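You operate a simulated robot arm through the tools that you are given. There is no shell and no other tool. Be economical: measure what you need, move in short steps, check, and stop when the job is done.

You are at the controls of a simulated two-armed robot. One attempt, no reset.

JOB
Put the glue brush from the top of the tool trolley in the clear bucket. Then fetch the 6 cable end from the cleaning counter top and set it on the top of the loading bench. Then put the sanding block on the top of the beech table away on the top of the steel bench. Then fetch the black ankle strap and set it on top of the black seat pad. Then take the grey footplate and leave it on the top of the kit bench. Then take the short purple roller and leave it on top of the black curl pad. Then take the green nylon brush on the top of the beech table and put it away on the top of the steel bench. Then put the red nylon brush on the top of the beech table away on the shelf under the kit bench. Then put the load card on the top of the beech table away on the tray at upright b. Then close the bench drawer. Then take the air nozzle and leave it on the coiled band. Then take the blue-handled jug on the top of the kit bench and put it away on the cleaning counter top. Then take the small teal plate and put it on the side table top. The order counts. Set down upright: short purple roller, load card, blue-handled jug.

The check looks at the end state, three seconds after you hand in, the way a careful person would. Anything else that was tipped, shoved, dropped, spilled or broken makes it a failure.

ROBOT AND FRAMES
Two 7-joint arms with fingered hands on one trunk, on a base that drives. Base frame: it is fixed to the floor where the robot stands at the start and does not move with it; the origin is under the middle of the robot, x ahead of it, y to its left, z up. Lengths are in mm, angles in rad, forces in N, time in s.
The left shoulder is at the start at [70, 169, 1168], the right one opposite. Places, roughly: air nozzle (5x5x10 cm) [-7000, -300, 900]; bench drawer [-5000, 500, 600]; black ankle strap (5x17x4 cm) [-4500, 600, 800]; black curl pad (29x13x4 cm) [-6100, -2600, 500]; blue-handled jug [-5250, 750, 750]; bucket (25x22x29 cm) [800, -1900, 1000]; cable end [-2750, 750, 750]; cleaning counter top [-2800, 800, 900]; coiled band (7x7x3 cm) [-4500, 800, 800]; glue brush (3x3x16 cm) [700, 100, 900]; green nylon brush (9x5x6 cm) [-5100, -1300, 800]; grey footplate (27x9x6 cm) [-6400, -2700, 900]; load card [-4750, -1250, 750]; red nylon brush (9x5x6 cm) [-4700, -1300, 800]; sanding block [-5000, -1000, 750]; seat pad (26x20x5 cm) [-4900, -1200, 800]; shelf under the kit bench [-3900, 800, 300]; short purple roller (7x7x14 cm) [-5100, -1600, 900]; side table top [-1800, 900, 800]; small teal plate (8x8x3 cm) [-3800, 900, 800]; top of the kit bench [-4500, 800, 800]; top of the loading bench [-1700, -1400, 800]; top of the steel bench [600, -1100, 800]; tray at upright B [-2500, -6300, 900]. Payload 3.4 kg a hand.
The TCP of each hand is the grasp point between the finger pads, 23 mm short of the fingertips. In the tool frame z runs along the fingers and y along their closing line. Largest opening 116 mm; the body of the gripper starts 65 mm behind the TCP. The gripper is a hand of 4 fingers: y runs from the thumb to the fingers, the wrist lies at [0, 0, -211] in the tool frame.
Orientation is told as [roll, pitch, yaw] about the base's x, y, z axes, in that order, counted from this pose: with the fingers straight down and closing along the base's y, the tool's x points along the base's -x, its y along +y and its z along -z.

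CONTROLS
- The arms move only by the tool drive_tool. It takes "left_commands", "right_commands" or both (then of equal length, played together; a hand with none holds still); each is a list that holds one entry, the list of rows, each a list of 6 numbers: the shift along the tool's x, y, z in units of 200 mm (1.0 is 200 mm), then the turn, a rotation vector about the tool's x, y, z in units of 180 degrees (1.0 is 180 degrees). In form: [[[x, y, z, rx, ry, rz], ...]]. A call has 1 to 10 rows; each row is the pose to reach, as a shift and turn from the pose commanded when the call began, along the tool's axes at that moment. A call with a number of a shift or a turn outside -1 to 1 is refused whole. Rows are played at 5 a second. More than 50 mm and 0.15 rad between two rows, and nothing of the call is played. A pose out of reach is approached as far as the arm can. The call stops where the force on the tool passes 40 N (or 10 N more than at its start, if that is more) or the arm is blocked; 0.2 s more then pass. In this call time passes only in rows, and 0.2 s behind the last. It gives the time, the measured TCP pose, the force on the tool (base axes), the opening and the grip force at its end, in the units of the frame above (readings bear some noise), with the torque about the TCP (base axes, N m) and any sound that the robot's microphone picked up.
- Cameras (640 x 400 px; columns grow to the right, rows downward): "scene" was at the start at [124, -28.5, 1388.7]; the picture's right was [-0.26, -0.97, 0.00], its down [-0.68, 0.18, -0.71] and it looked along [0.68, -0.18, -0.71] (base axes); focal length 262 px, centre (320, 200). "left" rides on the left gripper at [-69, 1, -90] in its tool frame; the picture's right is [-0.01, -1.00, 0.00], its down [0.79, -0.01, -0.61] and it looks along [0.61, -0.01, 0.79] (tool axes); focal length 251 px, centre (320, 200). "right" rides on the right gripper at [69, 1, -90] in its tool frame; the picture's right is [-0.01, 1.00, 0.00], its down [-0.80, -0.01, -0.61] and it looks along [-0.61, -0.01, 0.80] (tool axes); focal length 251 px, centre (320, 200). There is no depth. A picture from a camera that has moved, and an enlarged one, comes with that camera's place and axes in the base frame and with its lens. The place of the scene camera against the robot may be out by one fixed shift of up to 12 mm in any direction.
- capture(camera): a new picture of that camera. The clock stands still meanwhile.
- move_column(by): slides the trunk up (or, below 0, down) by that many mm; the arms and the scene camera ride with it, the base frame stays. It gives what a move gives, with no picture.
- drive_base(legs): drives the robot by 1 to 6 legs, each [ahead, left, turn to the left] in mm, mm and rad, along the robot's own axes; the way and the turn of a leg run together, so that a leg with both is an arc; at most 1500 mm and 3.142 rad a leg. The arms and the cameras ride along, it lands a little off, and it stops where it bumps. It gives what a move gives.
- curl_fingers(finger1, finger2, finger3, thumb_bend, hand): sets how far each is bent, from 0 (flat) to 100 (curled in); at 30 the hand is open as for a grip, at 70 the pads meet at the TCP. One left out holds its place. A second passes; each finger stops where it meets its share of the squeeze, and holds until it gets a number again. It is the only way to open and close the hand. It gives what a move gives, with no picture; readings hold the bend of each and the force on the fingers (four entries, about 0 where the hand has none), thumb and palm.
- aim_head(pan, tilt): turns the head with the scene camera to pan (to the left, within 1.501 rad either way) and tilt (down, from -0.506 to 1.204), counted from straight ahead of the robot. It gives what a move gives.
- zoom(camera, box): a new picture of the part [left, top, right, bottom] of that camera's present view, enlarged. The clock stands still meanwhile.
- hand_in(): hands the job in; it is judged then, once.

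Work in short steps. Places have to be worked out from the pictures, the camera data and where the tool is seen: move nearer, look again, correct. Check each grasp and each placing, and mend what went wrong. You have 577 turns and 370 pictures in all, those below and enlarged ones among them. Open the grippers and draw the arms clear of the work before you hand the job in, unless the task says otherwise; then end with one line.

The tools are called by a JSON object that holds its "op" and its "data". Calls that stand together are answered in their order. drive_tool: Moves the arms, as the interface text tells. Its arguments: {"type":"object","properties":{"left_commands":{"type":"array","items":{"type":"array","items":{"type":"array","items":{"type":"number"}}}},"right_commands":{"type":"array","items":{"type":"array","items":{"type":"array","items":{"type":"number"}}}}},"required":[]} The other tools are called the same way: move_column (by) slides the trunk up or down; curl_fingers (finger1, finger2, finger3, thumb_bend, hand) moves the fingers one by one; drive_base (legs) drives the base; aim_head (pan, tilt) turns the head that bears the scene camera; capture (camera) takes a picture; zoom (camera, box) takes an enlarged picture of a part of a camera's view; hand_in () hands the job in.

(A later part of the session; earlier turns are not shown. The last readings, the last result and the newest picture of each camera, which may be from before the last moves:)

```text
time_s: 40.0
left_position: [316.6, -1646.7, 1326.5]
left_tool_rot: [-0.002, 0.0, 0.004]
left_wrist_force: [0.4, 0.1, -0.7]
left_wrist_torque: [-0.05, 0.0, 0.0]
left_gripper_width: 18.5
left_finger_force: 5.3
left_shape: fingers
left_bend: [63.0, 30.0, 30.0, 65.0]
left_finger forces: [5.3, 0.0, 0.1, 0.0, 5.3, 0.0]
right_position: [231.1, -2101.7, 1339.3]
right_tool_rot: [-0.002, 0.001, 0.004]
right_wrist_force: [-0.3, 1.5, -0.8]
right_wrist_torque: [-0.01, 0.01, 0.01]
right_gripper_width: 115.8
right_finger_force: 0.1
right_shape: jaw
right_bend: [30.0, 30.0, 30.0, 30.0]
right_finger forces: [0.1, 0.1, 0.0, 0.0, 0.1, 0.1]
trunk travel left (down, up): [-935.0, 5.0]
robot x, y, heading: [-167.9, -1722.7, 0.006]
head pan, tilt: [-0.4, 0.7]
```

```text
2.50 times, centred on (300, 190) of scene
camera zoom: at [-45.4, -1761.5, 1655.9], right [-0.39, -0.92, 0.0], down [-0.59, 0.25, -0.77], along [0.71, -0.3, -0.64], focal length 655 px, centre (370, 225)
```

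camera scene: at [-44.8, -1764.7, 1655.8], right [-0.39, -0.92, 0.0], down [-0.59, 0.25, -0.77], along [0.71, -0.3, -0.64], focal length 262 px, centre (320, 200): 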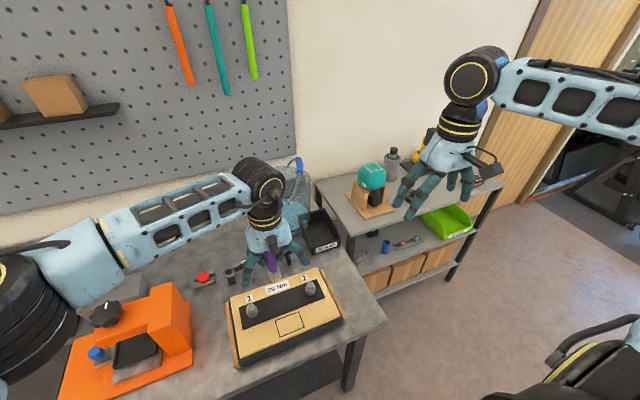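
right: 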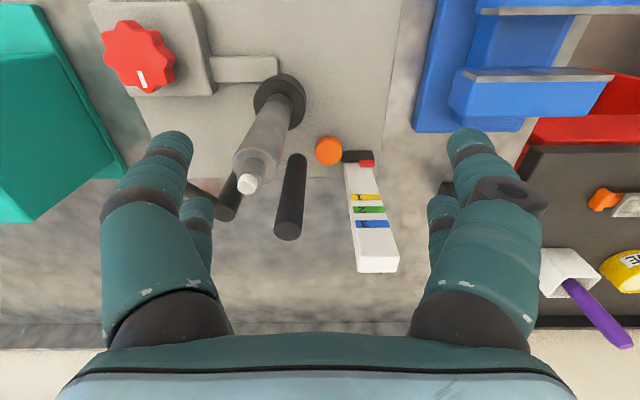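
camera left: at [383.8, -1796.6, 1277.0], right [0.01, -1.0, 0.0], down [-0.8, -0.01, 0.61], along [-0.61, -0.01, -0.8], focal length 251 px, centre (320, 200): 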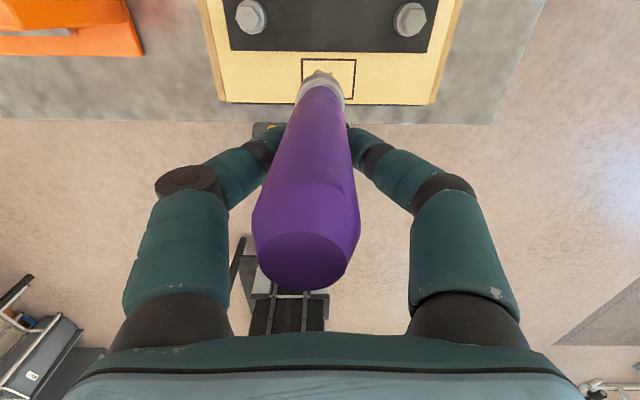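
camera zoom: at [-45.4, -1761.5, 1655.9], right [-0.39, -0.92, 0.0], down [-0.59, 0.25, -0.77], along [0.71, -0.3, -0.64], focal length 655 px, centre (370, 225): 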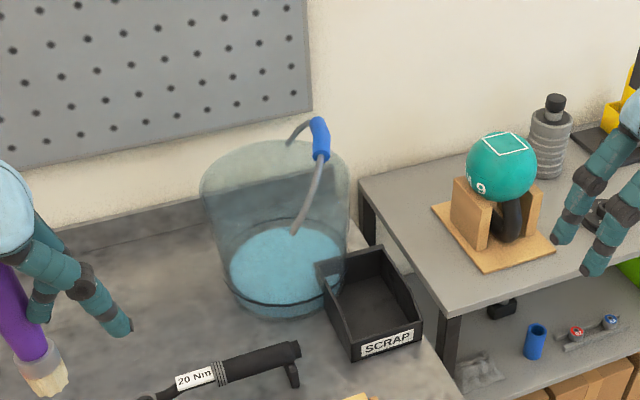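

Rim centre ≈ (763, -1943, 1057), bail leaning to the right. I must get nearer, so I'll look down at the bench's underside to see what the base can enter.

{"op": "aim_head", "data": {"pan": 0.0, "tilt": 1.15}}

{"op": "capture", "data": {"camera": "scene"}}

{"op": "capture", "data": {"camera": "right"}}

```text
time_s: 40.9
left_position: [316.4, -1647.8, 1326.9]
left_tool_rot: [0.0, 0.001, 0.003]
left_wrist_force: [-0.2, -0.2, -0.1]
left_wrist_torque: [0.0, 0.05, -0.01]
left_gripper_width: 18.5
left_finger_force: 4.9
left_shape: fingers
left_bend: [63.0, 30.0, 30.0, 65.0]
left_finger forces: [5.2, 0.0, 0.0, 0.0, 5.2, 0.0]
right_position: [231.8, -2103.7, 1337.9]
right_tool_rot: [0.001, 0.001, 0.005]
right_wrist_force: [0.4, -0.3, 0.2]
right_wrist_torque: [-0.02, 0.02, 0.01]
right_gripper_width: 115.9
right_finger_force: 0.1
right_shape: jaw
right_bend: [30.0, 30.0, 30.0, 30.0]
right_finger forces: [0.0, 0.0, 0.0, 0.0, 0.0, 0.0]
trunk travel left (down, up): [-935.0, 5.0]
robot x, y, heading: [-166.2, -1722.1, 0.006]
head pan, tilt: [0.0, 1.15]
```

```text
341 pictures are left
camera scene: at [-63.4, -1731.4, 1622.7], right [0.0, -1.0, 0.0], down [-0.91, 0.0, -0.41], along [0.41, 0.0, -0.91], focal length 262 px, centre (320, 200)
```

scene: 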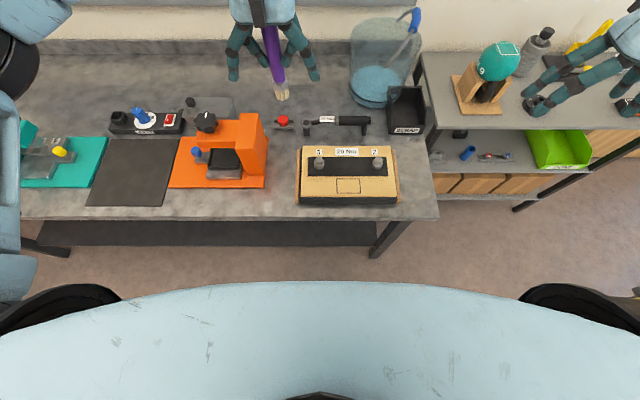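

```text
340 pictures are left
camera right: at [163.1, -2104.1, 1429.0], right [0.01, 1.0, 0.0], down [0.8, 0.0, 0.61], along [0.61, 0.0, -0.8], focal length 251 px, centre (320, 200)
```

right: 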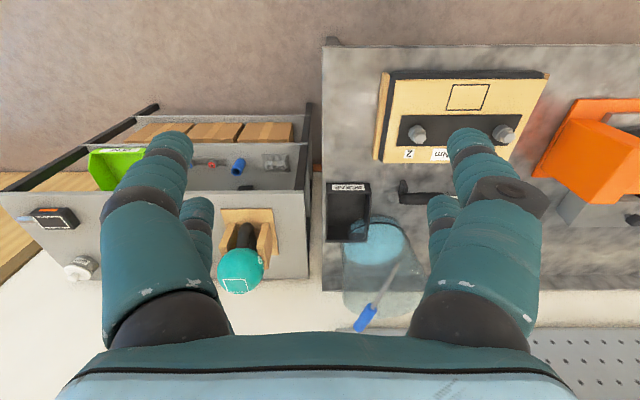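

A shelf set back under the bench limits the base front to about x = 280, so robot x ≈ 40. I'll drive there and reach with the hand tilted forward.

{"op": "drive_base", "data": {"legs": [[0, -250, 0], [190, 0, 0]]}}

{"op": "aim_head", "data": {"pan": 0.0, "tilt": 0.8}}

{"op": "capture", "data": {"camera": "scene"}}

```text
time_s: 44.0
left_position: [501.3, -1896.9, 1324.4]
left_tool_rot: [0.0, 0.004, 0.006]
left_wrist_force: [0.7, -0.7, -0.7]
left_wrist_torque: [0.03, 0.04, -0.01]
left_gripper_width: 18.5
left_finger_force: 5.7
left_shape: fingers
left_bend: [63.0, 30.0, 30.0, 65.0]
left_finger forces: [5.2, 0.0, 0.0, 0.0, 5.2, 0.1]
right_position: [417.1, -2352.7, 1336.2]
right_tool_rot: [0.001, 0.003, 0.007]
right_wrist_force: [-0.3, 0.1, -0.6]
right_wrist_torque: [0.01, 0.0, -0.02]
right_gripper_width: 115.8
right_finger_force: 0.0
right_shape: jaw
right_bend: [30.0, 30.0, 30.0, 30.0]
right_finger forces: [0.1, 0.0, 0.0, 0.0, 0.0, 0.0]
trunk travel left (down, up): [-935.0, 5.0]
robot x, y, heading: [12.0, -1976.2, 0.007]
head pan, tilt: [0.0, 1.15]
stopped in leg 2: the robot was blocked; the commanded pose is now the measured one
```

```text
time_s: 44.9
left_position: [499.8, -1895.6, 1325.6]
left_tool_rot: [0.001, 0.002, 0.005]
left_wrist_force: [0.6, -0.9, -0.6]
left_wrist_torque: [0.0, 0.03, 0.0]
left_gripper_width: 18.7
left_finger_force: 5.0
left_shape: fingers
left_bend: [63.0, 30.0, 30.0, 65.0]
left_finger forces: [5.2, 0.0, 0.1, 0.0, 5.2, 0.0]
right_position: [417.1, -2350.6, 1337.9]
right_tool_rot: [0.001, 0.003, 0.008]
right_wrist_force: [0.4, 0.0, 0.6]
right_wrist_torque: [0.0, 0.0, 0.01]
right_gripper_width: 115.8
right_finger_force: 0.0
right_shape: jaw
right_bend: [30.0, 30.0, 30.0, 30.0]
right_finger forces: [0.0, 0.1, 0.0, 0.1, 0.1, 0.0]
trunk travel left (down, up): [-935.0, 5.0]
robot x, y, heading: [14.8, -1971.6, 0.006]
head pan, tilt: [0.0, 0.799]
```

```text
339 pictures are left
camera scene: at [140.4, -1979.9, 1647.3], right [0.01, -1.0, 0.0], down [-0.72, -0.01, -0.7], along [0.7, 0.01, -0.72], focal length 262 px, centre (320, 200)
```

scene: 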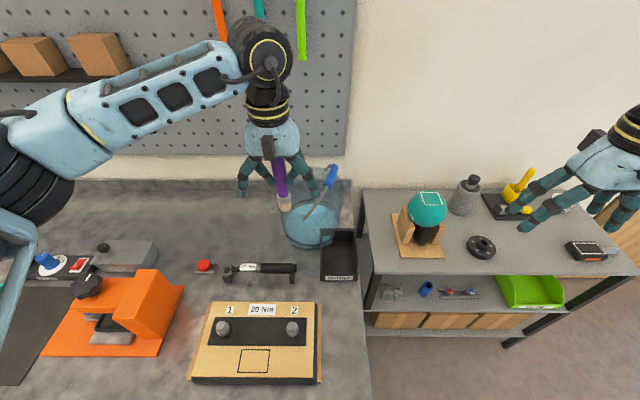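

Blocked at x≈13 by the bench frame, as far as it goes. I'll tilt the left hand 45° forward and bring it over the bucket, left of the bail, still high.

{"op": "drive_tool", "data": {"left_commands": [[[-0.15, 0, 0.08, 0, -0.042, 0], [-0.3, 0, 0.16, 0, -0.084, 0], [-0.46, 0, 0.24, 0, -0.126, 0], [-0.62, 0, 0.33, 0, -0.168, 0], [-0.78, 0, 0.42, 0, -0.21, 0], [-0.93, 0, 0.5, 0, -0.25, 0]]]}}

{"op": "capture", "data": {"camera": "scene"}}

{"op": "capture", "data": {"camera": "left"}}

```text
time_s: 46.2
left_position: [684.7, -1894.6, 1223.8]
left_tool_rot: [0.0, -0.786, 0.007]
left_wrist_force: [0.0, 0.0, 0.1]
left_wrist_torque: [-0.02, 0.0, 0.01]
left_gripper_width: 18.3
left_finger_force: 5.1
left_shape: fingers
left_bend: [63.0, 30.0, 30.0, 66.0]
left_finger forces: [5.0, 0.1, 0.1, 0.1, 5.0, 0.0]
right_position: [415.7, -2351.0, 1338.7]
right_tool_rot: [-0.001, 0.003, 0.006]
right_wrist_force: [-0.1, -0.1, 0.4]
right_wrist_torque: [-0.01, 0.04, -0.01]
right_gripper_width: 115.8
right_finger_force: 0.1
right_shape: jaw
right_bend: [30.0, 30.0, 30.0, 30.0]
right_finger forces: [0.1, 0.1, 0.0, 0.0, 0.0, 0.0]
trunk travel left (down, up): [-935.0, 5.0]
robot x, y, heading: [10.9, -1973.9, 0.01]
head pan, tilt: [0.0, 0.799]
```

```text
338 pictures are left
camera scene: at [139.8, -1979.7, 1647.5], right [0.01, -1.0, 0.0], down [-0.72, -0.01, -0.7], along [0.7, 0.01, -0.72], focal length 262 px, centre (320, 200)
```

scene: 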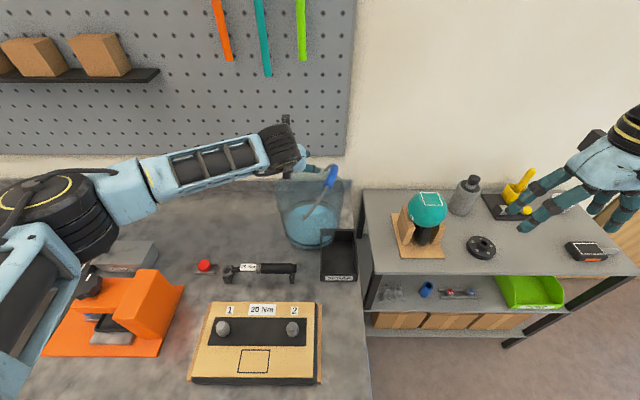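

```text
337 pictures are left
camera left: at [667.5, -1893.6, 1335.1], right [0.01, -1.0, 0.01], down [-0.99, -0.01, -0.13], along [0.13, 0.0, -0.99], focal length 251 px, centre (320, 200)
```

left: 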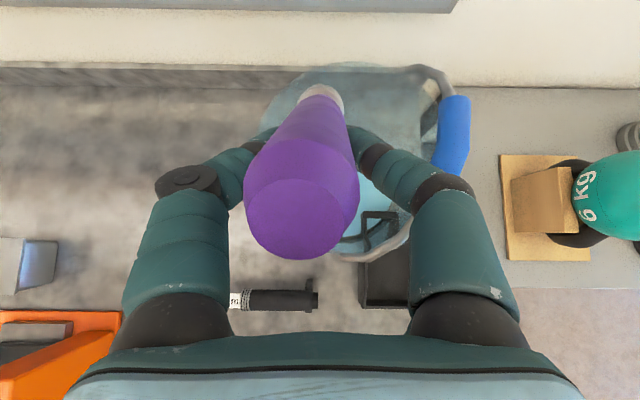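

Hand camera gives the rim centre ≈ (746, -1930), radius ≈ 108. I move 30 mm ahead and 10 mm right, then lower by the trunk so the brush end is inside.

{"op": "drive_tool", "data": {"left_commands": [[[-0.106, -0.05, 0.106, 0, 0, 0]]]}}

{"op": "move_column", "data": {"by": -120}}

{"op": "capture", "data": {"camera": "left"}}

{"op": "zoom", "data": {"camera": "scene", "box": [220, 100, 420, 260]}}

```text
time_s: 46.6
left_position: [711.5, -1904.7, 1223.4]
left_tool_rot: [0.003, -0.784, 0.006]
left_wrist_force: [0.5, 0.4, -0.7]
left_wrist_torque: [-0.02, 0.03, 0.01]
left_gripper_width: 18.4
left_finger_force: 5.4
left_shape: fingers
left_bend: [63.0, 30.0, 30.0, 66.0]
left_finger forces: [5.1, 0.0, 0.0, 0.0, 5.0, 0.0]
right_position: [415.7, -2352.4, 1337.3]
right_tool_rot: [0.004, 0.003, 0.009]
right_wrist_force: [-0.8, 0.1, 0.1]
right_wrist_torque: [0.0, 0.02, -0.01]
right_gripper_width: 116.1
right_finger_force: 0.1
right_shape: jaw
right_bend: [30.0, 30.0, 30.0, 30.0]
right_finger forces: [0.0, 0.0, 0.0, 0.0, 0.0, 0.1]
trunk travel left (down, up): [-935.0, 5.0]
robot x, y, heading: [12.2, -1975.8, 0.008]
head pan, tilt: [0.0, 0.799]
```

```text
time_s: 48.1
left_position: [711.6, -1902.9, 1103.4]
left_tool_rot: [-0.002, -0.786, 0.009]
left_wrist_force: [5.3, 5.1, 3.3]
left_wrist_torque: [-0.21, 0.12, 0.11]
left_gripper_width: 17.9
left_finger_force: 9.2
left_shape: fingers
left_bend: [63.0, 30.0, 32.0, 66.0]
left_finger forces: [5.1, 0.0, 8.3, 0.0, 5.0, 0.0]
right_position: [416.1, -2349.1, 1219.2]
right_tool_rot: [0.002, 0.002, 0.007]
right_wrist_force: [-0.4, 0.5, -1.2]
right_wrist_torque: [0.0, -0.01, 0.0]
right_gripper_width: 115.7
right_finger_force: 0.1
right_shape: jaw
right_bend: [30.0, 30.0, 30.0, 30.0]
right_finger forces: [0.0, 0.1, 0.1, 0.0, 0.0, 0.1]
trunk travel left (down, up): [-815.0, 125.0]
robot x, y, heading: [12.3, -1973.6, 0.005]
head pan, tilt: [0.0, 0.799]
```

```text
336 pictures are left
camera left: at [695.8, -1900.7, 1215.1], right [0.01, -1.0, 0.01], down [-0.99, -0.02, -0.13], along [0.13, -0.01, -0.99], focal length 251 px, centre (320, 200)
```

left: 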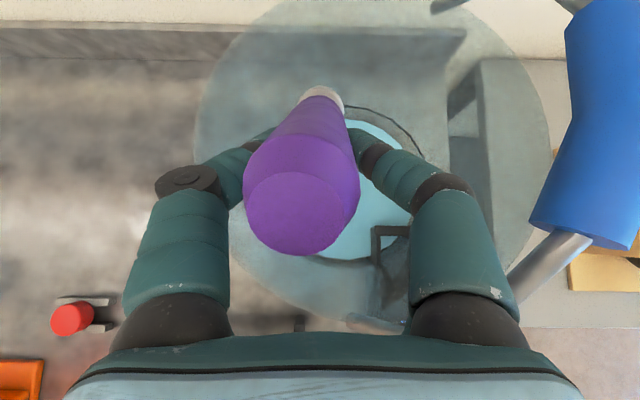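

```text
2.50 times, centred on (320, 180) of scene
camera zoom: at [139.9, -1978.0, 1527.5], right [0.01, -1.0, 0.0], down [-0.72, -0.01, -0.7], along [0.7, 0.0, -0.72], focal length 655 px, centre (320, 250)
```

zoom: 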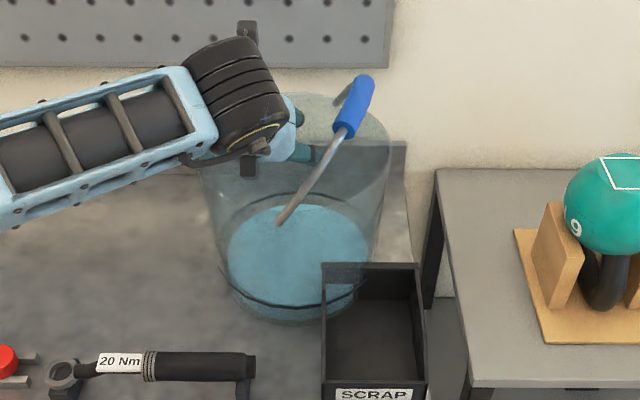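

Finger3 is touching something (8 N), most likely the bail's lower arm. I back up 40 mm, curl fingers 2 and 3 in, and shift left.

{"op": "move_column", "data": {"by": 40}}

{"op": "curl_fingers", "data": {"hand": "left", "finger2": 60, "finger3": 62}}

{"op": "drive_tool", "data": {"left_commands": [[[0, 0.12, 0, 0, 0, 0]]]}}

{"op": "capture", "data": {"camera": "left"}}

{"op": "zoom", "data": {"camera": "scene", "box": [220, 100, 420, 260]}}

```text
time_s: 49.0
left_position: [710.8, -1905.0, 1143.2]
left_tool_rot: [0.0, -0.786, 0.006]
left_wrist_force: [0.7, 0.1, -0.3]
left_wrist_torque: [0.01, 0.03, -0.02]
left_gripper_width: 18.2
left_finger_force: 5.1
left_shape: fingers
left_bend: [63.0, 30.0, 30.0, 66.0]
left_finger forces: [5.1, 0.0, 0.0, 0.1, 5.0, 0.0]
right_position: [414.9, -2350.4, 1258.4]
right_tool_rot: [0.0, 0.0, 0.006]
right_wrist_force: [0.1, -0.7, 0.8]
right_wrist_torque: [0.02, 0.0, 0.03]
right_gripper_width: 116.0
right_finger_force: 0.1
right_shape: jaw
right_bend: [30.0, 30.0, 30.0, 30.0]
right_finger forces: [0.0, 0.0, 0.0, 0.0, 0.0, 0.0]
trunk travel left (down, up): [-855.0, 85.0]
robot x, y, heading: [14.6, -1974.1, 0.004]
head pan, tilt: [0.0, 0.799]
```

```text
time_s: 50.0
left_position: [711.3, -1904.3, 1143.0]
left_tool_rot: [-0.001, -0.786, 0.007]
left_wrist_force: [-0.2, -0.1, -0.2]
left_wrist_torque: [-0.01, 0.04, 0.01]
left_gripper_width: 17.9
left_finger_force: 4.8
left_shape: fingers
left_bend: [63.0, 60.0, 62.0, 66.0]
left_finger forces: [5.2, 0.1, 0.0, 0.1, 5.0, 0.0]
right_position: [414.2, -2351.5, 1258.4]
right_tool_rot: [0.001, 0.0, 0.007]
right_wrist_force: [-0.2, -0.5, 0.0]
right_wrist_torque: [0.0, 0.02, 0.0]
right_gripper_width: 115.7
right_finger_force: 0.1
right_shape: jaw
right_bend: [30.0, 30.0, 30.0, 30.0]
right_finger forces: [0.0, 0.0, 0.1, 0.1, 0.0, 0.0]
trunk travel left (down, up): [-855.0, 85.0]
robot x, y, heading: [12.6, -1973.6, 0.011]
head pan, tilt: [0.0, 0.799]
```

```text
time_s: 50.4
left_position: [710.8, -1878.9, 1144.8]
left_tool_rot: [-0.003, -0.786, 0.008]
left_wrist_force: [-0.7, 0.2, -0.4]
left_wrist_torque: [0.0, 0.01, -0.02]
left_gripper_width: 18.0
left_finger_force: 4.6
left_shape: fingers
left_bend: [63.0, 60.0, 62.0, 66.0]
left_finger forces: [5.1, 0.0, 0.0, 0.0, 5.0, 0.1]
right_position: [413.4, -2349.5, 1258.0]
right_tool_rot: [-0.001, 0.0, 0.006]
right_wrist_force: [0.1, -0.6, -0.3]
right_wrist_torque: [-0.04, -0.02, -0.02]
right_gripper_width: 115.9
right_finger_force: 0.0
right_shape: jaw
right_bend: [30.0, 30.0, 30.0, 30.0]
right_finger forces: [0.0, 0.0, 0.0, 0.0, 0.0, 0.0]
trunk travel left (down, up): [-855.0, 85.0]
robot x, y, heading: [17.9, -1972.2, 0.013]
head pan, tilt: [0.0, 0.799]
```

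```text
334 pictures are left
camera left: at [694.5, -1876.7, 1256.2], right [0.01, -1.0, 0.01], down [-0.99, -0.01, -0.13], along [0.13, -0.01, -0.99], focal length 251 px, centre (320, 200)
```

left: 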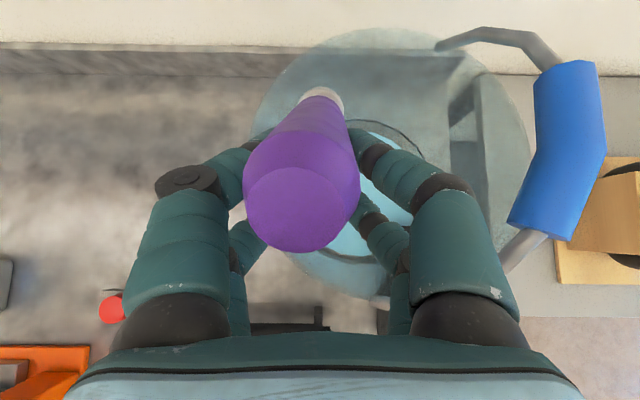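

```text
2.50 times, centred on (320, 180) of scene
camera zoom: at [138.6, -1977.7, 1567.6], right [0.01, -1.0, 0.0], down [-0.72, -0.01, -0.7], along [0.7, 0.0, -0.72], focal length 655 px, centre (320, 250)
```

zoom: 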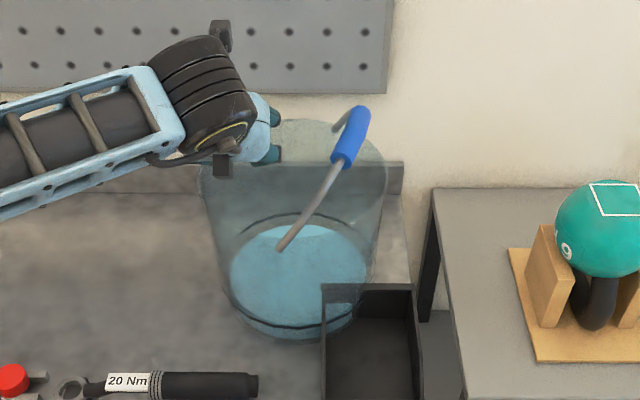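

Small correction (12 mm back, 8 mm right), then lower 65 mm.

{"op": "drive_tool", "data": {"left_commands": [[[0.042, -0.04, -0.042, 0, 0, 0]]]}}

{"op": "move_column", "data": {"by": -65}}

{"op": "capture", "data": {"camera": "left"}}

```text
time_s: 50.8
left_position: [698.3, -1889.3, 1143.7]
left_tool_rot: [0.001, -0.786, 0.007]
left_wrist_force: [-0.6, -0.1, -0.5]
left_wrist_torque: [0.0, 0.02, -0.02]
left_gripper_width: 18.1
left_finger_force: 5.2
left_shape: fingers
left_bend: [63.0, 60.0, 62.0, 66.0]
left_finger forces: [5.1, 0.0, 0.0, 0.0, 5.1, 0.0]
right_position: [415.0, -2351.7, 1257.2]
right_tool_rot: [0.001, 0.001, 0.006]
right_wrist_force: [-0.6, 0.2, 0.2]
right_wrist_torque: [0.01, -0.02, 0.0]
right_gripper_width: 116.0
right_finger_force: 0.0
right_shape: jaw
right_bend: [30.0, 30.0, 30.0, 30.0]
right_finger forces: [0.1, 0.0, 0.1, 0.1, 0.0, 0.0]
trunk travel left (down, up): [-855.0, 85.0]
robot x, y, heading: [12.9, -1974.1, 0.005]
head pan, tilt: [0.0, 0.799]
```

```text
time_s: 51.8
left_position: [698.8, -1888.6, 1080.2]
left_tool_rot: [-0.002, -0.789, 0.005]
left_wrist_force: [4.2, -0.9, 8.5]
left_wrist_torque: [0.3, 0.13, -0.14]
left_gripper_width: 18.0
left_finger_force: 10.1
left_shape: fingers
left_bend: [63.0, 61.0, 62.0, 66.0]
left_finger forces: [4.9, 10.6, 0.1, 0.1, 5.1, 0.0]
right_position: [413.9, -2350.8, 1192.4]
right_tool_rot: [0.001, 0.0, 0.007]
right_wrist_force: [-0.5, 0.1, 0.2]
right_wrist_torque: [0.01, -0.02, -0.01]
right_gripper_width: 116.0
right_finger_force: 0.1
right_shape: jaw
right_bend: [30.0, 30.0, 30.0, 30.0]
right_finger forces: [0.0, 0.0, 0.1, 0.0, 0.0, 0.1]
trunk travel left (down, up): [-790.0, 150.0]
robot x, y, heading: [12.3, -1971.8, 0.007]
head pan, tilt: [0.0, 0.799]
```

```text
332 pictures are left
camera left: at [682.4, -1887.5, 1192.7], right [0.01, -1.0, 0.01], down [-0.99, -0.01, -0.14], along [0.14, 0.0, -0.99], focal length 251 px, centre (320, 200)
```

left: 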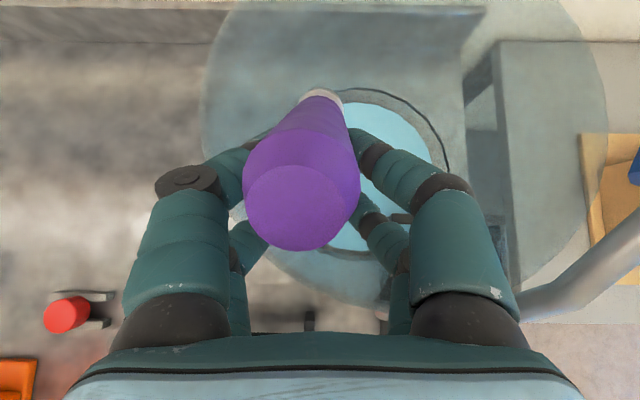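

Finger2 touches the near-left rim. Raise a little, shift 15 mm forward and 22 mm right, and lower a bit again.

{"op": "move_column", "data": {"by": 25}}

{"op": "drive_tool", "data": {"left_commands": [[[-0.055, -0.11, 0.055, 0, 0, 0]]]}}

{"op": "move_column", "data": {"by": -20}}

{"op": "zoom", "data": {"camera": "scene", "box": [220, 80, 420, 240]}}

```text
time_s: 52.5
left_position: [698.6, -1889.0, 1105.1]
left_tool_rot: [0.0, -0.785, 0.007]
left_wrist_force: [-0.4, -1.2, -0.5]
left_wrist_torque: [0.0, -0.01, -0.01]
left_gripper_width: 17.9
left_finger_force: 5.0
left_shape: fingers
left_bend: [63.0, 60.0, 62.0, 66.0]
left_finger forces: [5.0, 0.0, 0.0, 0.1, 4.9, 0.1]
right_position: [414.3, -2351.1, 1218.3]
right_tool_rot: [0.001, 0.0, 0.007]
right_wrist_force: [0.1, -0.3, -0.1]
right_wrist_torque: [-0.01, 0.01, 0.02]
right_gripper_width: 115.8
right_finger_force: 0.0
right_shape: jaw
right_bend: [30.0, 30.0, 30.0, 30.0]
right_finger forces: [0.0, 0.0, 0.0, 0.0, 0.0, 0.0]
trunk travel left (down, up): [-815.0, 125.0]
robot x, y, heading: [15.7, -1971.5, 0.01]
head pan, tilt: [0.0, 0.799]
```

```text
time_s: 52.9
left_position: [713.1, -1913.2, 1104.6]
left_tool_rot: [0.002, -0.786, 0.006]
left_wrist_force: [0.3, -0.3, -0.6]
left_wrist_torque: [0.03, 0.03, 0.02]
left_gripper_width: 18.0
left_finger_force: 5.0
left_shape: fingers
left_bend: [63.0, 60.0, 62.0, 66.0]
left_finger forces: [5.0, 0.1, 0.0, 0.0, 5.1, 0.0]
right_position: [414.6, -2352.6, 1217.1]
right_tool_rot: [0.001, 0.002, 0.006]
right_wrist_force: [0.2, 0.2, 0.5]
right_wrist_torque: [0.01, -0.02, 0.02]
right_gripper_width: 115.6
right_finger_force: 0.0
right_shape: jaw
right_bend: [30.0, 30.0, 30.0, 30.0]
right_finger forces: [0.0, 0.0, 0.0, 0.0, 0.0, 0.1]
trunk travel left (down, up): [-815.0, 125.0]
robot x, y, heading: [13.4, -1974.2, 0.009]
head pan, tilt: [0.0, 0.799]
```

```text
time_s: 53.6
left_position: [714.4, -1908.2, 1082.5]
left_tool_rot: [-0.001, -0.783, 0.008]
left_wrist_force: [5.0, 5.6, 0.5]
left_wrist_torque: [-0.07, 0.09, 0.01]
left_gripper_width: 18.2
left_finger_force: 8.3
left_shape: fingers
left_bend: [63.0, 60.0, 62.0, 66.0]
left_finger forces: [4.9, 0.0, 7.3, 0.0, 5.0, 0.1]
right_position: [416.6, -2349.5, 1199.0]
right_tool_rot: [0.001, 0.002, 0.006]
right_wrist_force: [0.6, 0.2, 0.3]
right_wrist_torque: [0.0, 0.03, 0.0]
right_gripper_width: 115.9
right_finger_force: 0.1
right_shape: jaw
right_bend: [30.0, 30.0, 30.0, 30.0]
right_finger forces: [0.0, 0.1, 0.0, 0.0, 0.0, 0.0]
trunk travel left (down, up): [-795.0, 145.0]
robot x, y, heading: [11.4, -1970.7, 0.008]
head pan, tilt: [0.0, 0.799]
```

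```text
2.50 times, centred on (320, 160) of scene
camera zoom: at [140.3, -1978.3, 1507.3], right [0.01, -1.0, 0.0], down [-0.72, -0.01, -0.7], along [0.7, 0.0, -0.72], focal length 655 px, centre (320, 300)
```

zoom: 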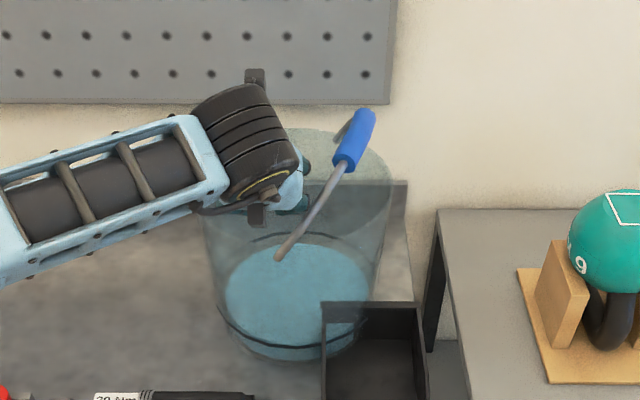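

Finger3 touches the bail at this depth. I raise 20 mm again; the brush end stays about 20 mm inside the rim with the brush over the middle. Releasing there.

{"op": "move_column", "data": {"by": 18}}

{"op": "curl_fingers", "data": {"hand": "left", "finger1": 42, "thumb_bend": 58}}

{"op": "capture", "data": {"camera": "left"}}

```text
time_s: 54.2
left_position: [712.9, -1911.7, 1101.7]
left_tool_rot: [-0.001, -0.786, 0.008]
left_wrist_force: [0.1, 0.6, -1.4]
left_wrist_torque: [0.0, 0.01, -0.02]
left_gripper_width: 17.7
left_finger_force: 5.1
left_shape: fingers
left_bend: [63.0, 60.0, 62.0, 66.0]
left_finger forces: [5.0, 0.0, 0.1, 0.1, 5.0, 0.1]
right_position: [413.8, -2351.8, 1217.5]
right_tool_rot: [-0.001, 0.001, 0.006]
right_wrist_force: [0.0, 0.4, -0.4]
right_wrist_torque: [0.02, -0.01, 0.02]
right_gripper_width: 115.8
right_finger_force: 0.0
right_shape: jaw
right_bend: [30.0, 30.0, 30.0, 30.0]
right_finger forces: [0.0, 0.0, 0.1, 0.0, 0.0, 0.0]
trunk travel left (down, up): [-813.0, 127.0]
robot x, y, heading: [10.6, -1977.7, 0.009]
head pan, tilt: [0.0, 0.799]
```

```text
time_s: 55.2
left_position: [712.3, -1910.9, 1103.4]
left_tool_rot: [0.0, -0.785, 0.006]
left_wrist_force: [-0.5, -0.3, 0.2]
left_wrist_torque: [-0.04, 0.04, -0.01]
left_gripper_width: 59.1
left_finger_force: 0.1
left_shape: fingers
left_bend: [42.0, 60.0, 62.0, 57.0]
left_finger forces: [0.0, 0.0, 0.0, 0.0, 0.0, 0.1]
right_position: [413.7, -2350.3, 1216.5]
right_tool_rot: [0.001, 0.001, 0.007]
right_wrist_force: [-0.2, -0.1, 0.1]
right_wrist_torque: [0.03, -0.01, 0.05]
right_gripper_width: 115.9
right_finger_force: 0.2
right_shape: jaw
right_bend: [30.0, 30.0, 30.0, 30.0]
right_finger forces: [0.0, 0.1, 0.0, 0.1, 0.1, 0.1]
trunk travel left (down, up): [-813.0, 127.0]
robot x, y, heading: [12.8, -1972.1, 0.009]
head pan, tilt: [0.0, 0.799]
```

```text
330 pictures are left
camera left: at [696.6, -1909.6, 1214.5], right [0.01, -1.0, 0.01], down [-0.99, -0.01, -0.13], along [0.13, 0.0, -0.99], focal length 251 px, centre (320, 200)
```

left: 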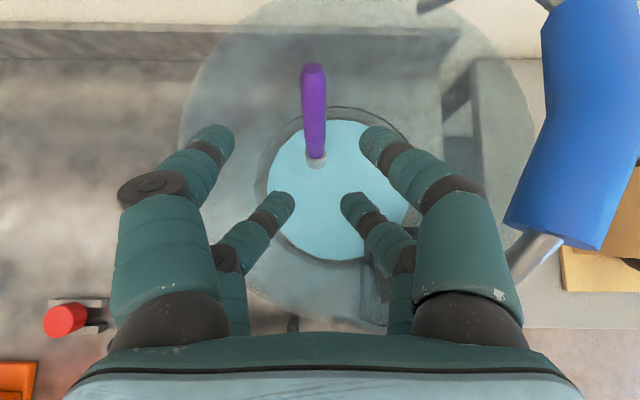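

Brush is in the bucket and leans on its wall; the bucket stands. Now I raise, pull the left arm back to straight down, and look around for the route.

{"op": "move_column", "data": {"by": 120}}

{"op": "drive_tool", "data": {"left_commands": [[[0.12, 0, -0.12, 0, 0.042, 0], [0.24, 0, -0.24, 0, 0.084, 0], [0.36, 0, -0.36, 0, 0.126, 0], [0.48, 0, -0.48, 0, 0.168, 0], [0.6, 0, -0.6, 0, 0.21, 0], [0.72, 0, -0.72, 0, 0.25, 0], [0.84, 0, -0.84, 0, 0.25, 0], [0.95, 0, -0.95, 0, 0.25, 0]]]}}

{"op": "drive_base", "data": {"legs": [[-230, 0, 0]]}}

{"op": "curl_fingers", "data": {"hand": "left", "finger1": 30, "finger2": 30, "finger3": 30, "thumb_bend": 30}}

{"op": "capture", "data": {"camera": "scene"}}

```text
time_s: 56.8
left_position: [713.4, -1911.0, 1222.1]
left_tool_rot: [0.001, -0.786, 0.006]
left_wrist_force: [-0.5, 0.8, 0.0]
left_wrist_torque: [0.0, 0.0, -0.01]
left_gripper_width: 59.1
left_finger_force: 0.0
left_shape: fingers
left_bend: [42.0, 60.0, 62.0, 57.0]
left_finger forces: [0.0, 0.0, 0.0, 0.0, 0.0, 0.0]
right_position: [414.6, -2352.2, 1336.3]
right_tool_rot: [0.001, 0.0, 0.007]
right_wrist_force: [0.6, 0.0, 0.6]
right_wrist_torque: [0.01, 0.01, -0.01]
right_gripper_width: 116.0
right_finger_force: 0.0
right_shape: jaw
right_bend: [30.0, 30.0, 30.0, 30.0]
right_finger forces: [0.0, 0.0, 0.1, 0.1, 0.0, 0.0]
trunk travel left (down, up): [-933.0, 7.0]
robot x, y, heading: [8.3, -1977.3, 0.002]
head pan, tilt: [0.0, 0.799]
```

```text
time_s: 58.5
left_position: [443.4, -1912.5, 1223.5]
left_tool_rot: [0.0, 0.0, 0.007]
left_wrist_force: [0.2, -0.6, 0.6]
left_wrist_torque: [-0.03, -0.02, 0.02]
left_gripper_width: 59.5
left_finger_force: 0.0
left_shape: fingers
left_bend: [42.0, 60.0, 62.0, 57.0]
left_finger forces: [0.0, 0.1, 0.1, 0.0, 0.1, 0.1]
right_position: [412.7, -2349.8, 1337.0]
right_tool_rot: [-0.001, 0.0, 0.008]
right_wrist_force: [-0.2, 0.3, -0.2]
right_wrist_torque: [0.04, 0.02, -0.03]
right_gripper_width: 115.9
right_finger_force: 0.1
right_shape: jaw
right_bend: [30.0, 30.0, 30.0, 30.0]
right_finger forces: [0.0, 0.0, 0.0, 0.0, 0.0, 0.0]
trunk travel left (down, up): [-933.0, 7.0]
robot x, y, heading: [11.5, -1971.2, 0.008]
head pan, tilt: [0.0, 0.799]
```

```text
time_s: 60.3
left_position: [216.5, -1913.8, 1220.9]
left_tool_rot: [0.001, 0.002, 0.01]
left_wrist_force: [-0.5, -0.5, 0.4]
left_wrist_torque: [-0.04, 0.0, 0.01]
left_gripper_width: 59.2
left_finger_force: 0.3
left_shape: fingers
left_bend: [42.0, 60.0, 62.0, 57.0]
left_finger forces: [0.0, 0.1, 0.0, 0.0, 0.0, 0.0]
right_position: [187.1, -2352.0, 1333.9]
right_tool_rot: [0.0, 0.004, 0.012]
right_wrist_force: [0.1, -0.3, 0.4]
right_wrist_torque: [0.03, 0.02, 0.01]
right_gripper_width: 116.0
right_finger_force: 0.0
right_shape: jaw
right_bend: [30.0, 30.0, 30.0, 30.0]
right_finger forces: [0.1, 0.0, 0.1, 0.0, 0.0, 0.0]
trunk travel left (down, up): [-933.0, 7.0]
robot x, y, heading: [-221.4, -1973.6, 0.009]
head pan, tilt: [0.0, 0.799]
```

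```text
time_s: 61.3
left_position: [211.2, -1913.4, 1222.6]
left_tool_rot: [0.0, 0.001, 0.011]
left_wrist_force: [-0.3, 0.4, -0.5]
left_wrist_torque: [0.01, 0.02, -0.01]
left_gripper_width: 116.3
left_finger_force: 0.0
left_shape: fingers
left_bend: [30.0, 30.0, 30.0, 30.0]
left_finger forces: [0.0, 0.0, 0.1, 0.0, 0.1, 0.1]
right_position: [180.3, -2351.9, 1336.7]
right_tool_rot: [-0.001, 0.0, 0.011]
right_wrist_force: [-0.7, 0.9, 0.1]
right_wrist_torque: [0.01, 0.0, -0.02]
right_gripper_width: 115.8
right_finger_force: 0.1
right_shape: jaw
right_bend: [30.0, 30.0, 30.0, 30.0]
right_finger forces: [0.1, 0.0, 0.1, 0.0, 0.1, 0.0]
trunk travel left (down, up): [-933.0, 7.0]
robot x, y, heading: [-220.8, -1975.8, 0.009]
head pan, tilt: [0.0, 0.799]
```

```text
329 pictures are left
camera scene: at [-95.9, -1981.3, 1645.7], right [0.01, -1.0, 0.0], down [-0.72, -0.01, -0.7], along [0.7, 0.01, -0.72], focal length 262 px, centre (320, 200)
```

scene: 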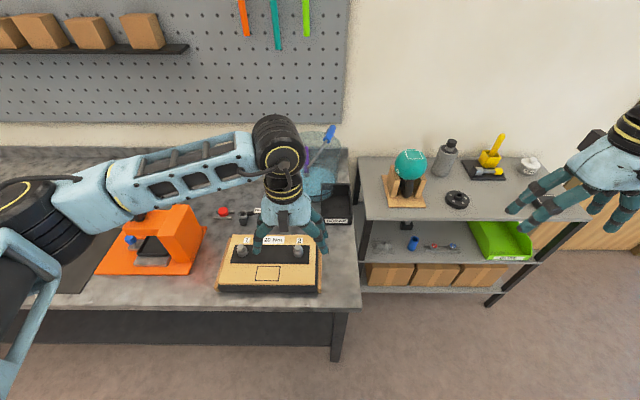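

Now I look to both sides to map the room.

{"op": "aim_head", "data": {"pan": -1.5, "tilt": 0.3}}

{"op": "capture", "data": {"camera": "scene"}}

{"op": "aim_head", "data": {"pan": 1.5, "tilt": 0.35}}

{"op": "capture", "data": {"camera": "scene"}}

```text
time_s: 62.9
left_position: [212.3, -1914.1, 1223.8]
left_tool_rot: [-0.001, -0.002, 0.01]
left_wrist_force: [0.2, -0.4, -0.8]
left_wrist_torque: [-0.02, 0.01, -0.01]
left_gripper_width: 116.6
left_finger_force: 0.1
left_shape: fingers
left_bend: [30.0, 30.0, 30.0, 30.0]
left_finger forces: [0.0, 0.0, 0.0, 0.0, 0.1, 0.0]
right_position: [181.5, -2350.8, 1334.7]
right_tool_rot: [-0.001, 0.001, 0.01]
right_wrist_force: [0.6, -0.6, -0.1]
right_wrist_torque: [0.04, 0.0, 0.01]
right_gripper_width: 116.0
right_finger_force: 0.1
right_shape: jaw
right_bend: [30.0, 30.0, 30.0, 30.0]
right_finger forces: [0.0, 0.0, 0.0, 0.1, 0.0, 0.1]
trunk travel left (down, up): [-933.0, 7.0]
robot x, y, heading: [-221.2, -1974.6, 0.007]
head pan, tilt: [-1.499, 0.3]
```

```text
328 pictures are left
camera scene: at [-167.5, -2075.1, 1689.9], right [-1.0, -0.08, 0.0], down [-0.02, 0.29, -0.96], along [0.08, -0.95, -0.3], focal length 262 px, centre (320, 200)
```

scene: 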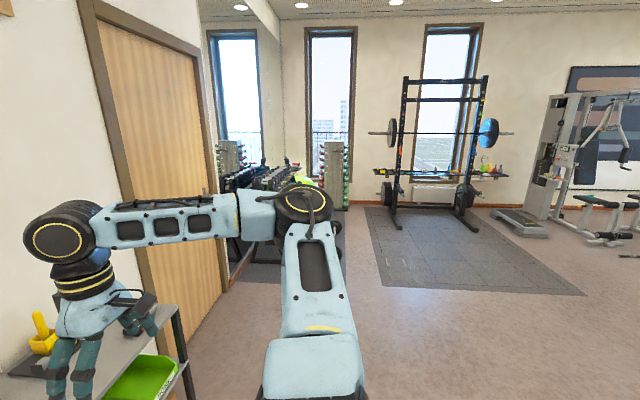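

```text
time_s: 65.5
left_position: [211.2, -1913.4, 1222.4]
left_tool_rot: [-0.001, 0.0, 0.011]
left_wrist_force: [-0.1, -0.3, 0.7]
left_wrist_torque: [0.0, 0.02, -0.04]
left_gripper_width: 116.6
left_finger_force: 0.0
left_shape: fingers
left_bend: [30.0, 30.0, 30.0, 30.0]
left_finger forces: [0.0, 0.0, 0.1, 0.0, 0.0, 0.0]
right_position: [182.4, -2351.2, 1336.2]
right_tool_rot: [0.0, 0.001, 0.013]
right_wrist_force: [-0.4, -0.1, 0.0]
right_wrist_torque: [-0.02, 0.02, 0.01]
right_gripper_width: 115.9
right_finger_force: 0.0
right_shape: jaw
right_bend: [30.0, 30.0, 30.0, 30.0]
right_finger forces: [0.0, 0.0, 0.0, 0.1, 0.0, 0.0]
trunk travel left (down, up): [-933.0, 7.0]
robot x, y, heading: [-221.9, -1974.6, 0.01]
head pan, tilt: [1.499, 0.351]
```

```text
327 pictures are left
camera scene: at [-169.5, -1889.1, 1685.2], right [1.0, -0.06, 0.0], down [-0.02, -0.34, -0.94], along [0.06, 0.94, -0.34], focal length 262 px, centre (320, 200)
```

scene: 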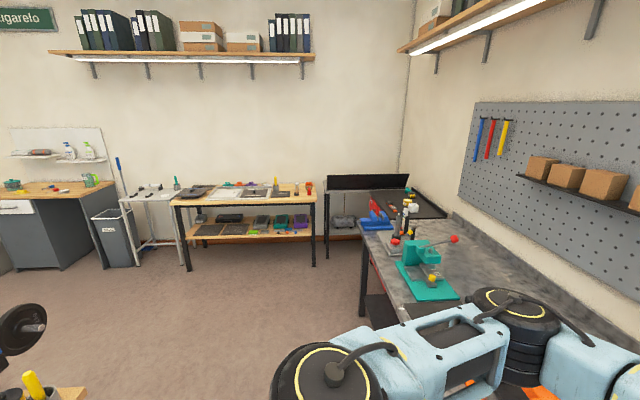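

The room is open. I drive left along the bench to y≈-450, back off, and turn to face +y (toward the cleaning counter).

{"op": "drive_base", "data": {"legs": [[0, 1500, 0], [-500, 0, 0], [0, 0, 1.57], [0, 900, 0]]}}

{"op": "aim_head", "data": {"pan": 0.5, "tilt": 0.35}}

{"op": "capture", "data": {"camera": "scene"}}

```text
time_s: 83.5
left_position: [-1679.4, -41.3, 1223.0]
left_tool_rot: [0.0, -0.001, 1.557]
left_wrist_force: [0.1, -0.4, -0.3]
left_wrist_torque: [0.0, 0.02, 0.0]
left_gripper_width: 116.6
left_finger_force: 0.1
left_shape: fingers
left_bend: [30.0, 30.0, 30.0, 30.0]
left_finger forces: [0.1, 0.0, 0.1, 0.1, 0.0, 0.1]
right_position: [-1241.8, -80.4, 1334.6]
right_tool_rot: [0.004, 0.001, 1.558]
right_wrist_force: [0.7, 0.0, -0.7]
right_wrist_torque: [0.01, 0.01, -0.05]
right_gripper_width: 115.9
right_finger_force: 0.0
right_shape: jaw
right_bend: [30.0, 30.0, 30.0, 30.0]
right_finger forces: [0.0, 0.0, 0.0, 0.0, 0.0, 0.1]
trunk travel left (down, up): [-933.0, 7.0]
robot x, y, heading: [-1628.6, -474.8, 1.56]
head pan, tilt: [1.499, 0.351]
```

```text
time_s: 84.8
left_position: [-1680.4, -41.8, 1223.8]
left_tool_rot: [0.0, 0.0, 1.559]
left_wrist_force: [-0.3, -0.3, 0.0]
left_wrist_torque: [0.05, 0.01, -0.02]
left_gripper_width: 116.5
left_finger_force: 0.1
left_shape: fingers
left_bend: [30.0, 30.0, 30.0, 30.0]
left_finger forces: [0.1, 0.0, 0.0, 0.0, 0.1, 0.0]
right_position: [-1242.8, -80.9, 1334.7]
right_tool_rot: [0.001, 0.001, 1.559]
right_wrist_force: [-1.0, 0.3, -0.3]
right_wrist_torque: [-0.05, -0.02, 0.01]
right_gripper_width: 116.0
right_finger_force: 0.0
right_shape: jaw
right_bend: [30.0, 30.0, 30.0, 30.0]
right_finger forces: [0.0, 0.0, 0.1, 0.1, 0.0, 0.0]
trunk travel left (down, up): [-933.0, 7.0]
robot x, y, heading: [-1626.4, -475.7, 1.561]
head pan, tilt: [0.499, 0.351]
```

```text
326 pictures are left
camera scene: at [-1676.3, -350.0, 1685.2], right [0.88, 0.47, 0.0], down [0.16, -0.3, -0.94], along [-0.44, 0.83, -0.34], focal length 262 px, centre (320, 200)
```

scene: 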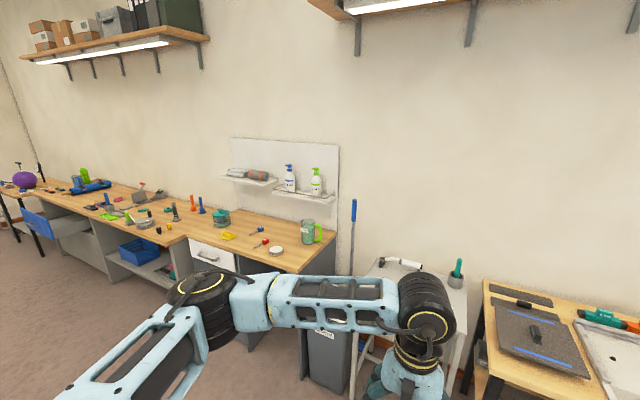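

Cleaning counter is ahead-left with small red/blue items and a mug. Driving to x≈-2650 and a bit nearer.

{"op": "drive_base", "data": {"legs": [[0, 1050, 0], [250, 0, 0]]}}

{"op": "aim_head", "data": {"pan": 0.0, "tilt": 0.7}}

{"op": "capture", "data": {"camera": "scene"}}

```text
time_s: 91.5
left_position: [-2726.7, 208.6, 1223.1]
left_tool_rot: [0.0, -0.004, 1.568]
left_wrist_force: [-0.7, -0.5, 0.2]
left_wrist_torque: [0.01, 0.0, -0.01]
left_gripper_width: 116.4
left_finger_force: 0.1
left_shape: fingers
left_bend: [30.0, 30.0, 30.0, 30.0]
left_finger forces: [0.0, 0.0, 0.0, 0.0, 0.0, 0.0]
right_position: [-2288.7, 173.9, 1337.1]
right_tool_rot: [-0.001, -0.005, 1.569]
right_wrist_force: [-0.7, -0.9, 0.3]
right_wrist_torque: [0.01, -0.02, 0.0]
right_gripper_width: 115.9
right_finger_force: 0.0
right_shape: jaw
right_bend: [30.0, 30.0, 30.0, 30.0]
right_finger forces: [0.1, 0.0, 0.0, 0.1, 0.1, 0.0]
trunk travel left (down, up): [-933.0, 7.0]
robot x, y, heading: [-2669.6, -218.7, 1.566]
head pan, tilt: [0.499, 0.351]
```

```text
time_s: 92.5
left_position: [-2726.1, 214.1, 1222.3]
left_tool_rot: [0.0, 0.0, 1.566]
left_wrist_force: [-0.8, -0.3, -0.4]
left_wrist_torque: [-0.01, -0.05, 0.0]
left_gripper_width: 116.5
left_finger_force: 0.2
left_shape: fingers
left_bend: [30.0, 30.0, 30.0, 30.0]
left_finger forces: [0.1, 0.0, 0.0, 0.0, 0.0, 0.1]
right_position: [-2287.7, 179.4, 1335.1]
right_tool_rot: [-0.001, 0.002, 1.567]
right_wrist_force: [-0.2, -0.1, 1.3]
right_wrist_torque: [-0.01, 0.0, 0.01]
right_gripper_width: 115.9
right_finger_force: 0.0
right_shape: jaw
right_bend: [30.0, 30.0, 30.0, 30.0]
right_finger forces: [0.0, 0.0, 0.1, 0.0, 0.0, 0.1]
trunk travel left (down, up): [-933.0, 7.0]
robot x, y, heading: [-2670.9, -219.3, 1.567]
head pan, tilt: [0.0, 0.7]
```

```text
325 pictures are left
camera scene: at [-2674.4, -91.1, 1653.7], right [1.0, 0.0, 0.0], down [0.0, -0.64, -0.76], along [0.0, 0.76, -0.64], focal length 262 px, centre (320, 200)
```

scene: 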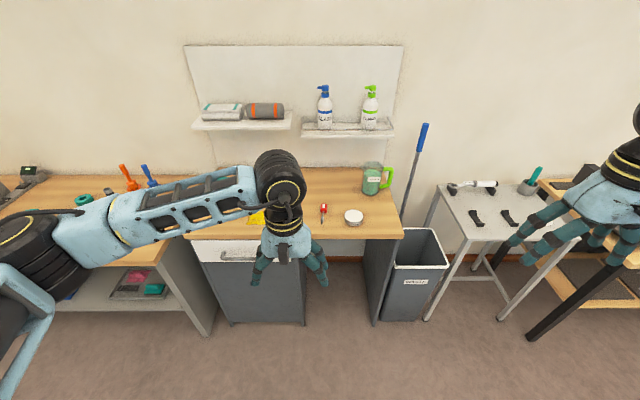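

Counter items: a red part, a white pot, a jug, and more hidden behind my left hand. I move the hand left and zoom.

{"op": "drive_tool", "data": {"left_commands": [[[0, 0.24, 0, 0, 0, 0], [0, 0.48, 0, 0, 0, 0], [0, 0.72, 0, 0, 0, 0], [0, 0.95, 0, 0, 0, 0]]]}}

{"op": "zoom", "data": {"camera": "scene", "box": [180, 150, 420, 250]}}

```text
time_s: 93.5
left_position: [-2916.5, 210.0, 1222.8]
left_tool_rot: [-0.003, -0.001, 1.566]
left_wrist_force: [-1.5, -0.3, -0.6]
left_wrist_torque: [-0.01, -0.02, 0.01]
left_gripper_width: 116.7
left_finger_force: 0.0
left_shape: fingers
left_bend: [30.0, 30.0, 30.0, 30.0]
left_finger forces: [0.1, 0.0, 0.0, 0.1, 0.0, 0.0]
right_position: [-2289.4, 175.8, 1337.8]
right_tool_rot: [-0.001, 0.0, 1.567]
right_wrist_force: [0.2, 0.4, 1.1]
right_wrist_torque: [0.03, -0.01, -0.01]
right_gripper_width: 116.0
right_finger_force: 0.0
right_shape: jaw
right_bend: [30.0, 30.0, 30.0, 30.0]
right_finger forces: [0.0, 0.0, 0.0, 0.0, 0.1, 0.0]
trunk travel left (down, up): [-933.0, 7.0]
robot x, y, heading: [-2669.0, -222.9, 1.564]
head pan, tilt: [0.0, 0.7]
```

```text
2.67 times, centred on (300, 200) of scene
camera zoom: at [-2676.2, -94.1, 1653.9], right [1.0, 0.0, 0.0], down [0.0, -0.64, -0.77], along [0.0, 0.77, -0.64], focal length 698 px, centre (373, 200)
```

zoom: 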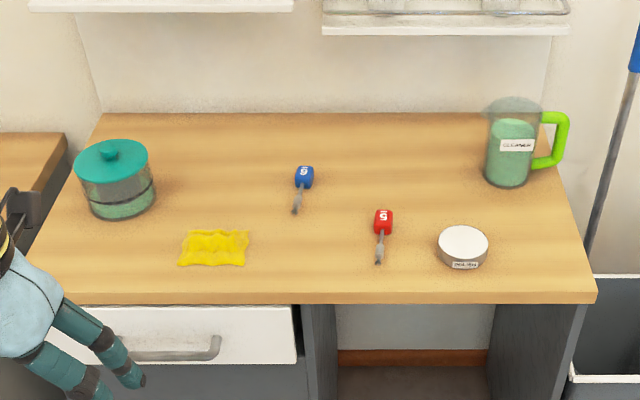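

Two cable ends: I zoom to read the numbers.

{"op": "zoom", "data": {"camera": "scene", "box": [285, 205, 335, 235]}}

{"op": "zoom", "data": {"camera": "scene", "box": [270, 185, 310, 210]}}

```text
12.80 times, centred on (310, 220) of scene
camera zoom: at [-2676.2, -94.1, 1653.9], right [1.0, 0.0, 0.0], down [0.0, -0.64, -0.77], along [0.0, 0.77, -0.64], focal length 3352 px, centre (448, -56)
```

zoom: 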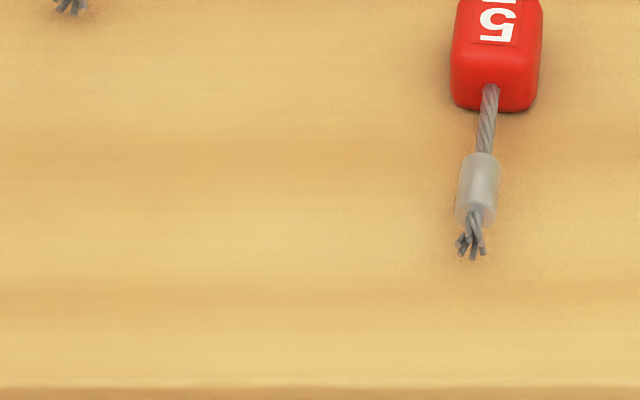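

```text
16.00 times, centred on (290, 198) of scene
camera zoom: at [-2676.2, -94.1, 1653.9], right [1.0, 0.0, 0.0], down [0.0, -0.64, -0.77], along [0.0, 0.77, -0.64], focal length 4190 px, centre (800, 240)
```

zoom: 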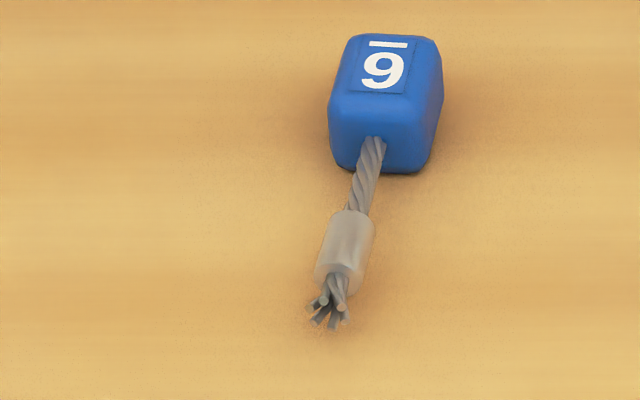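

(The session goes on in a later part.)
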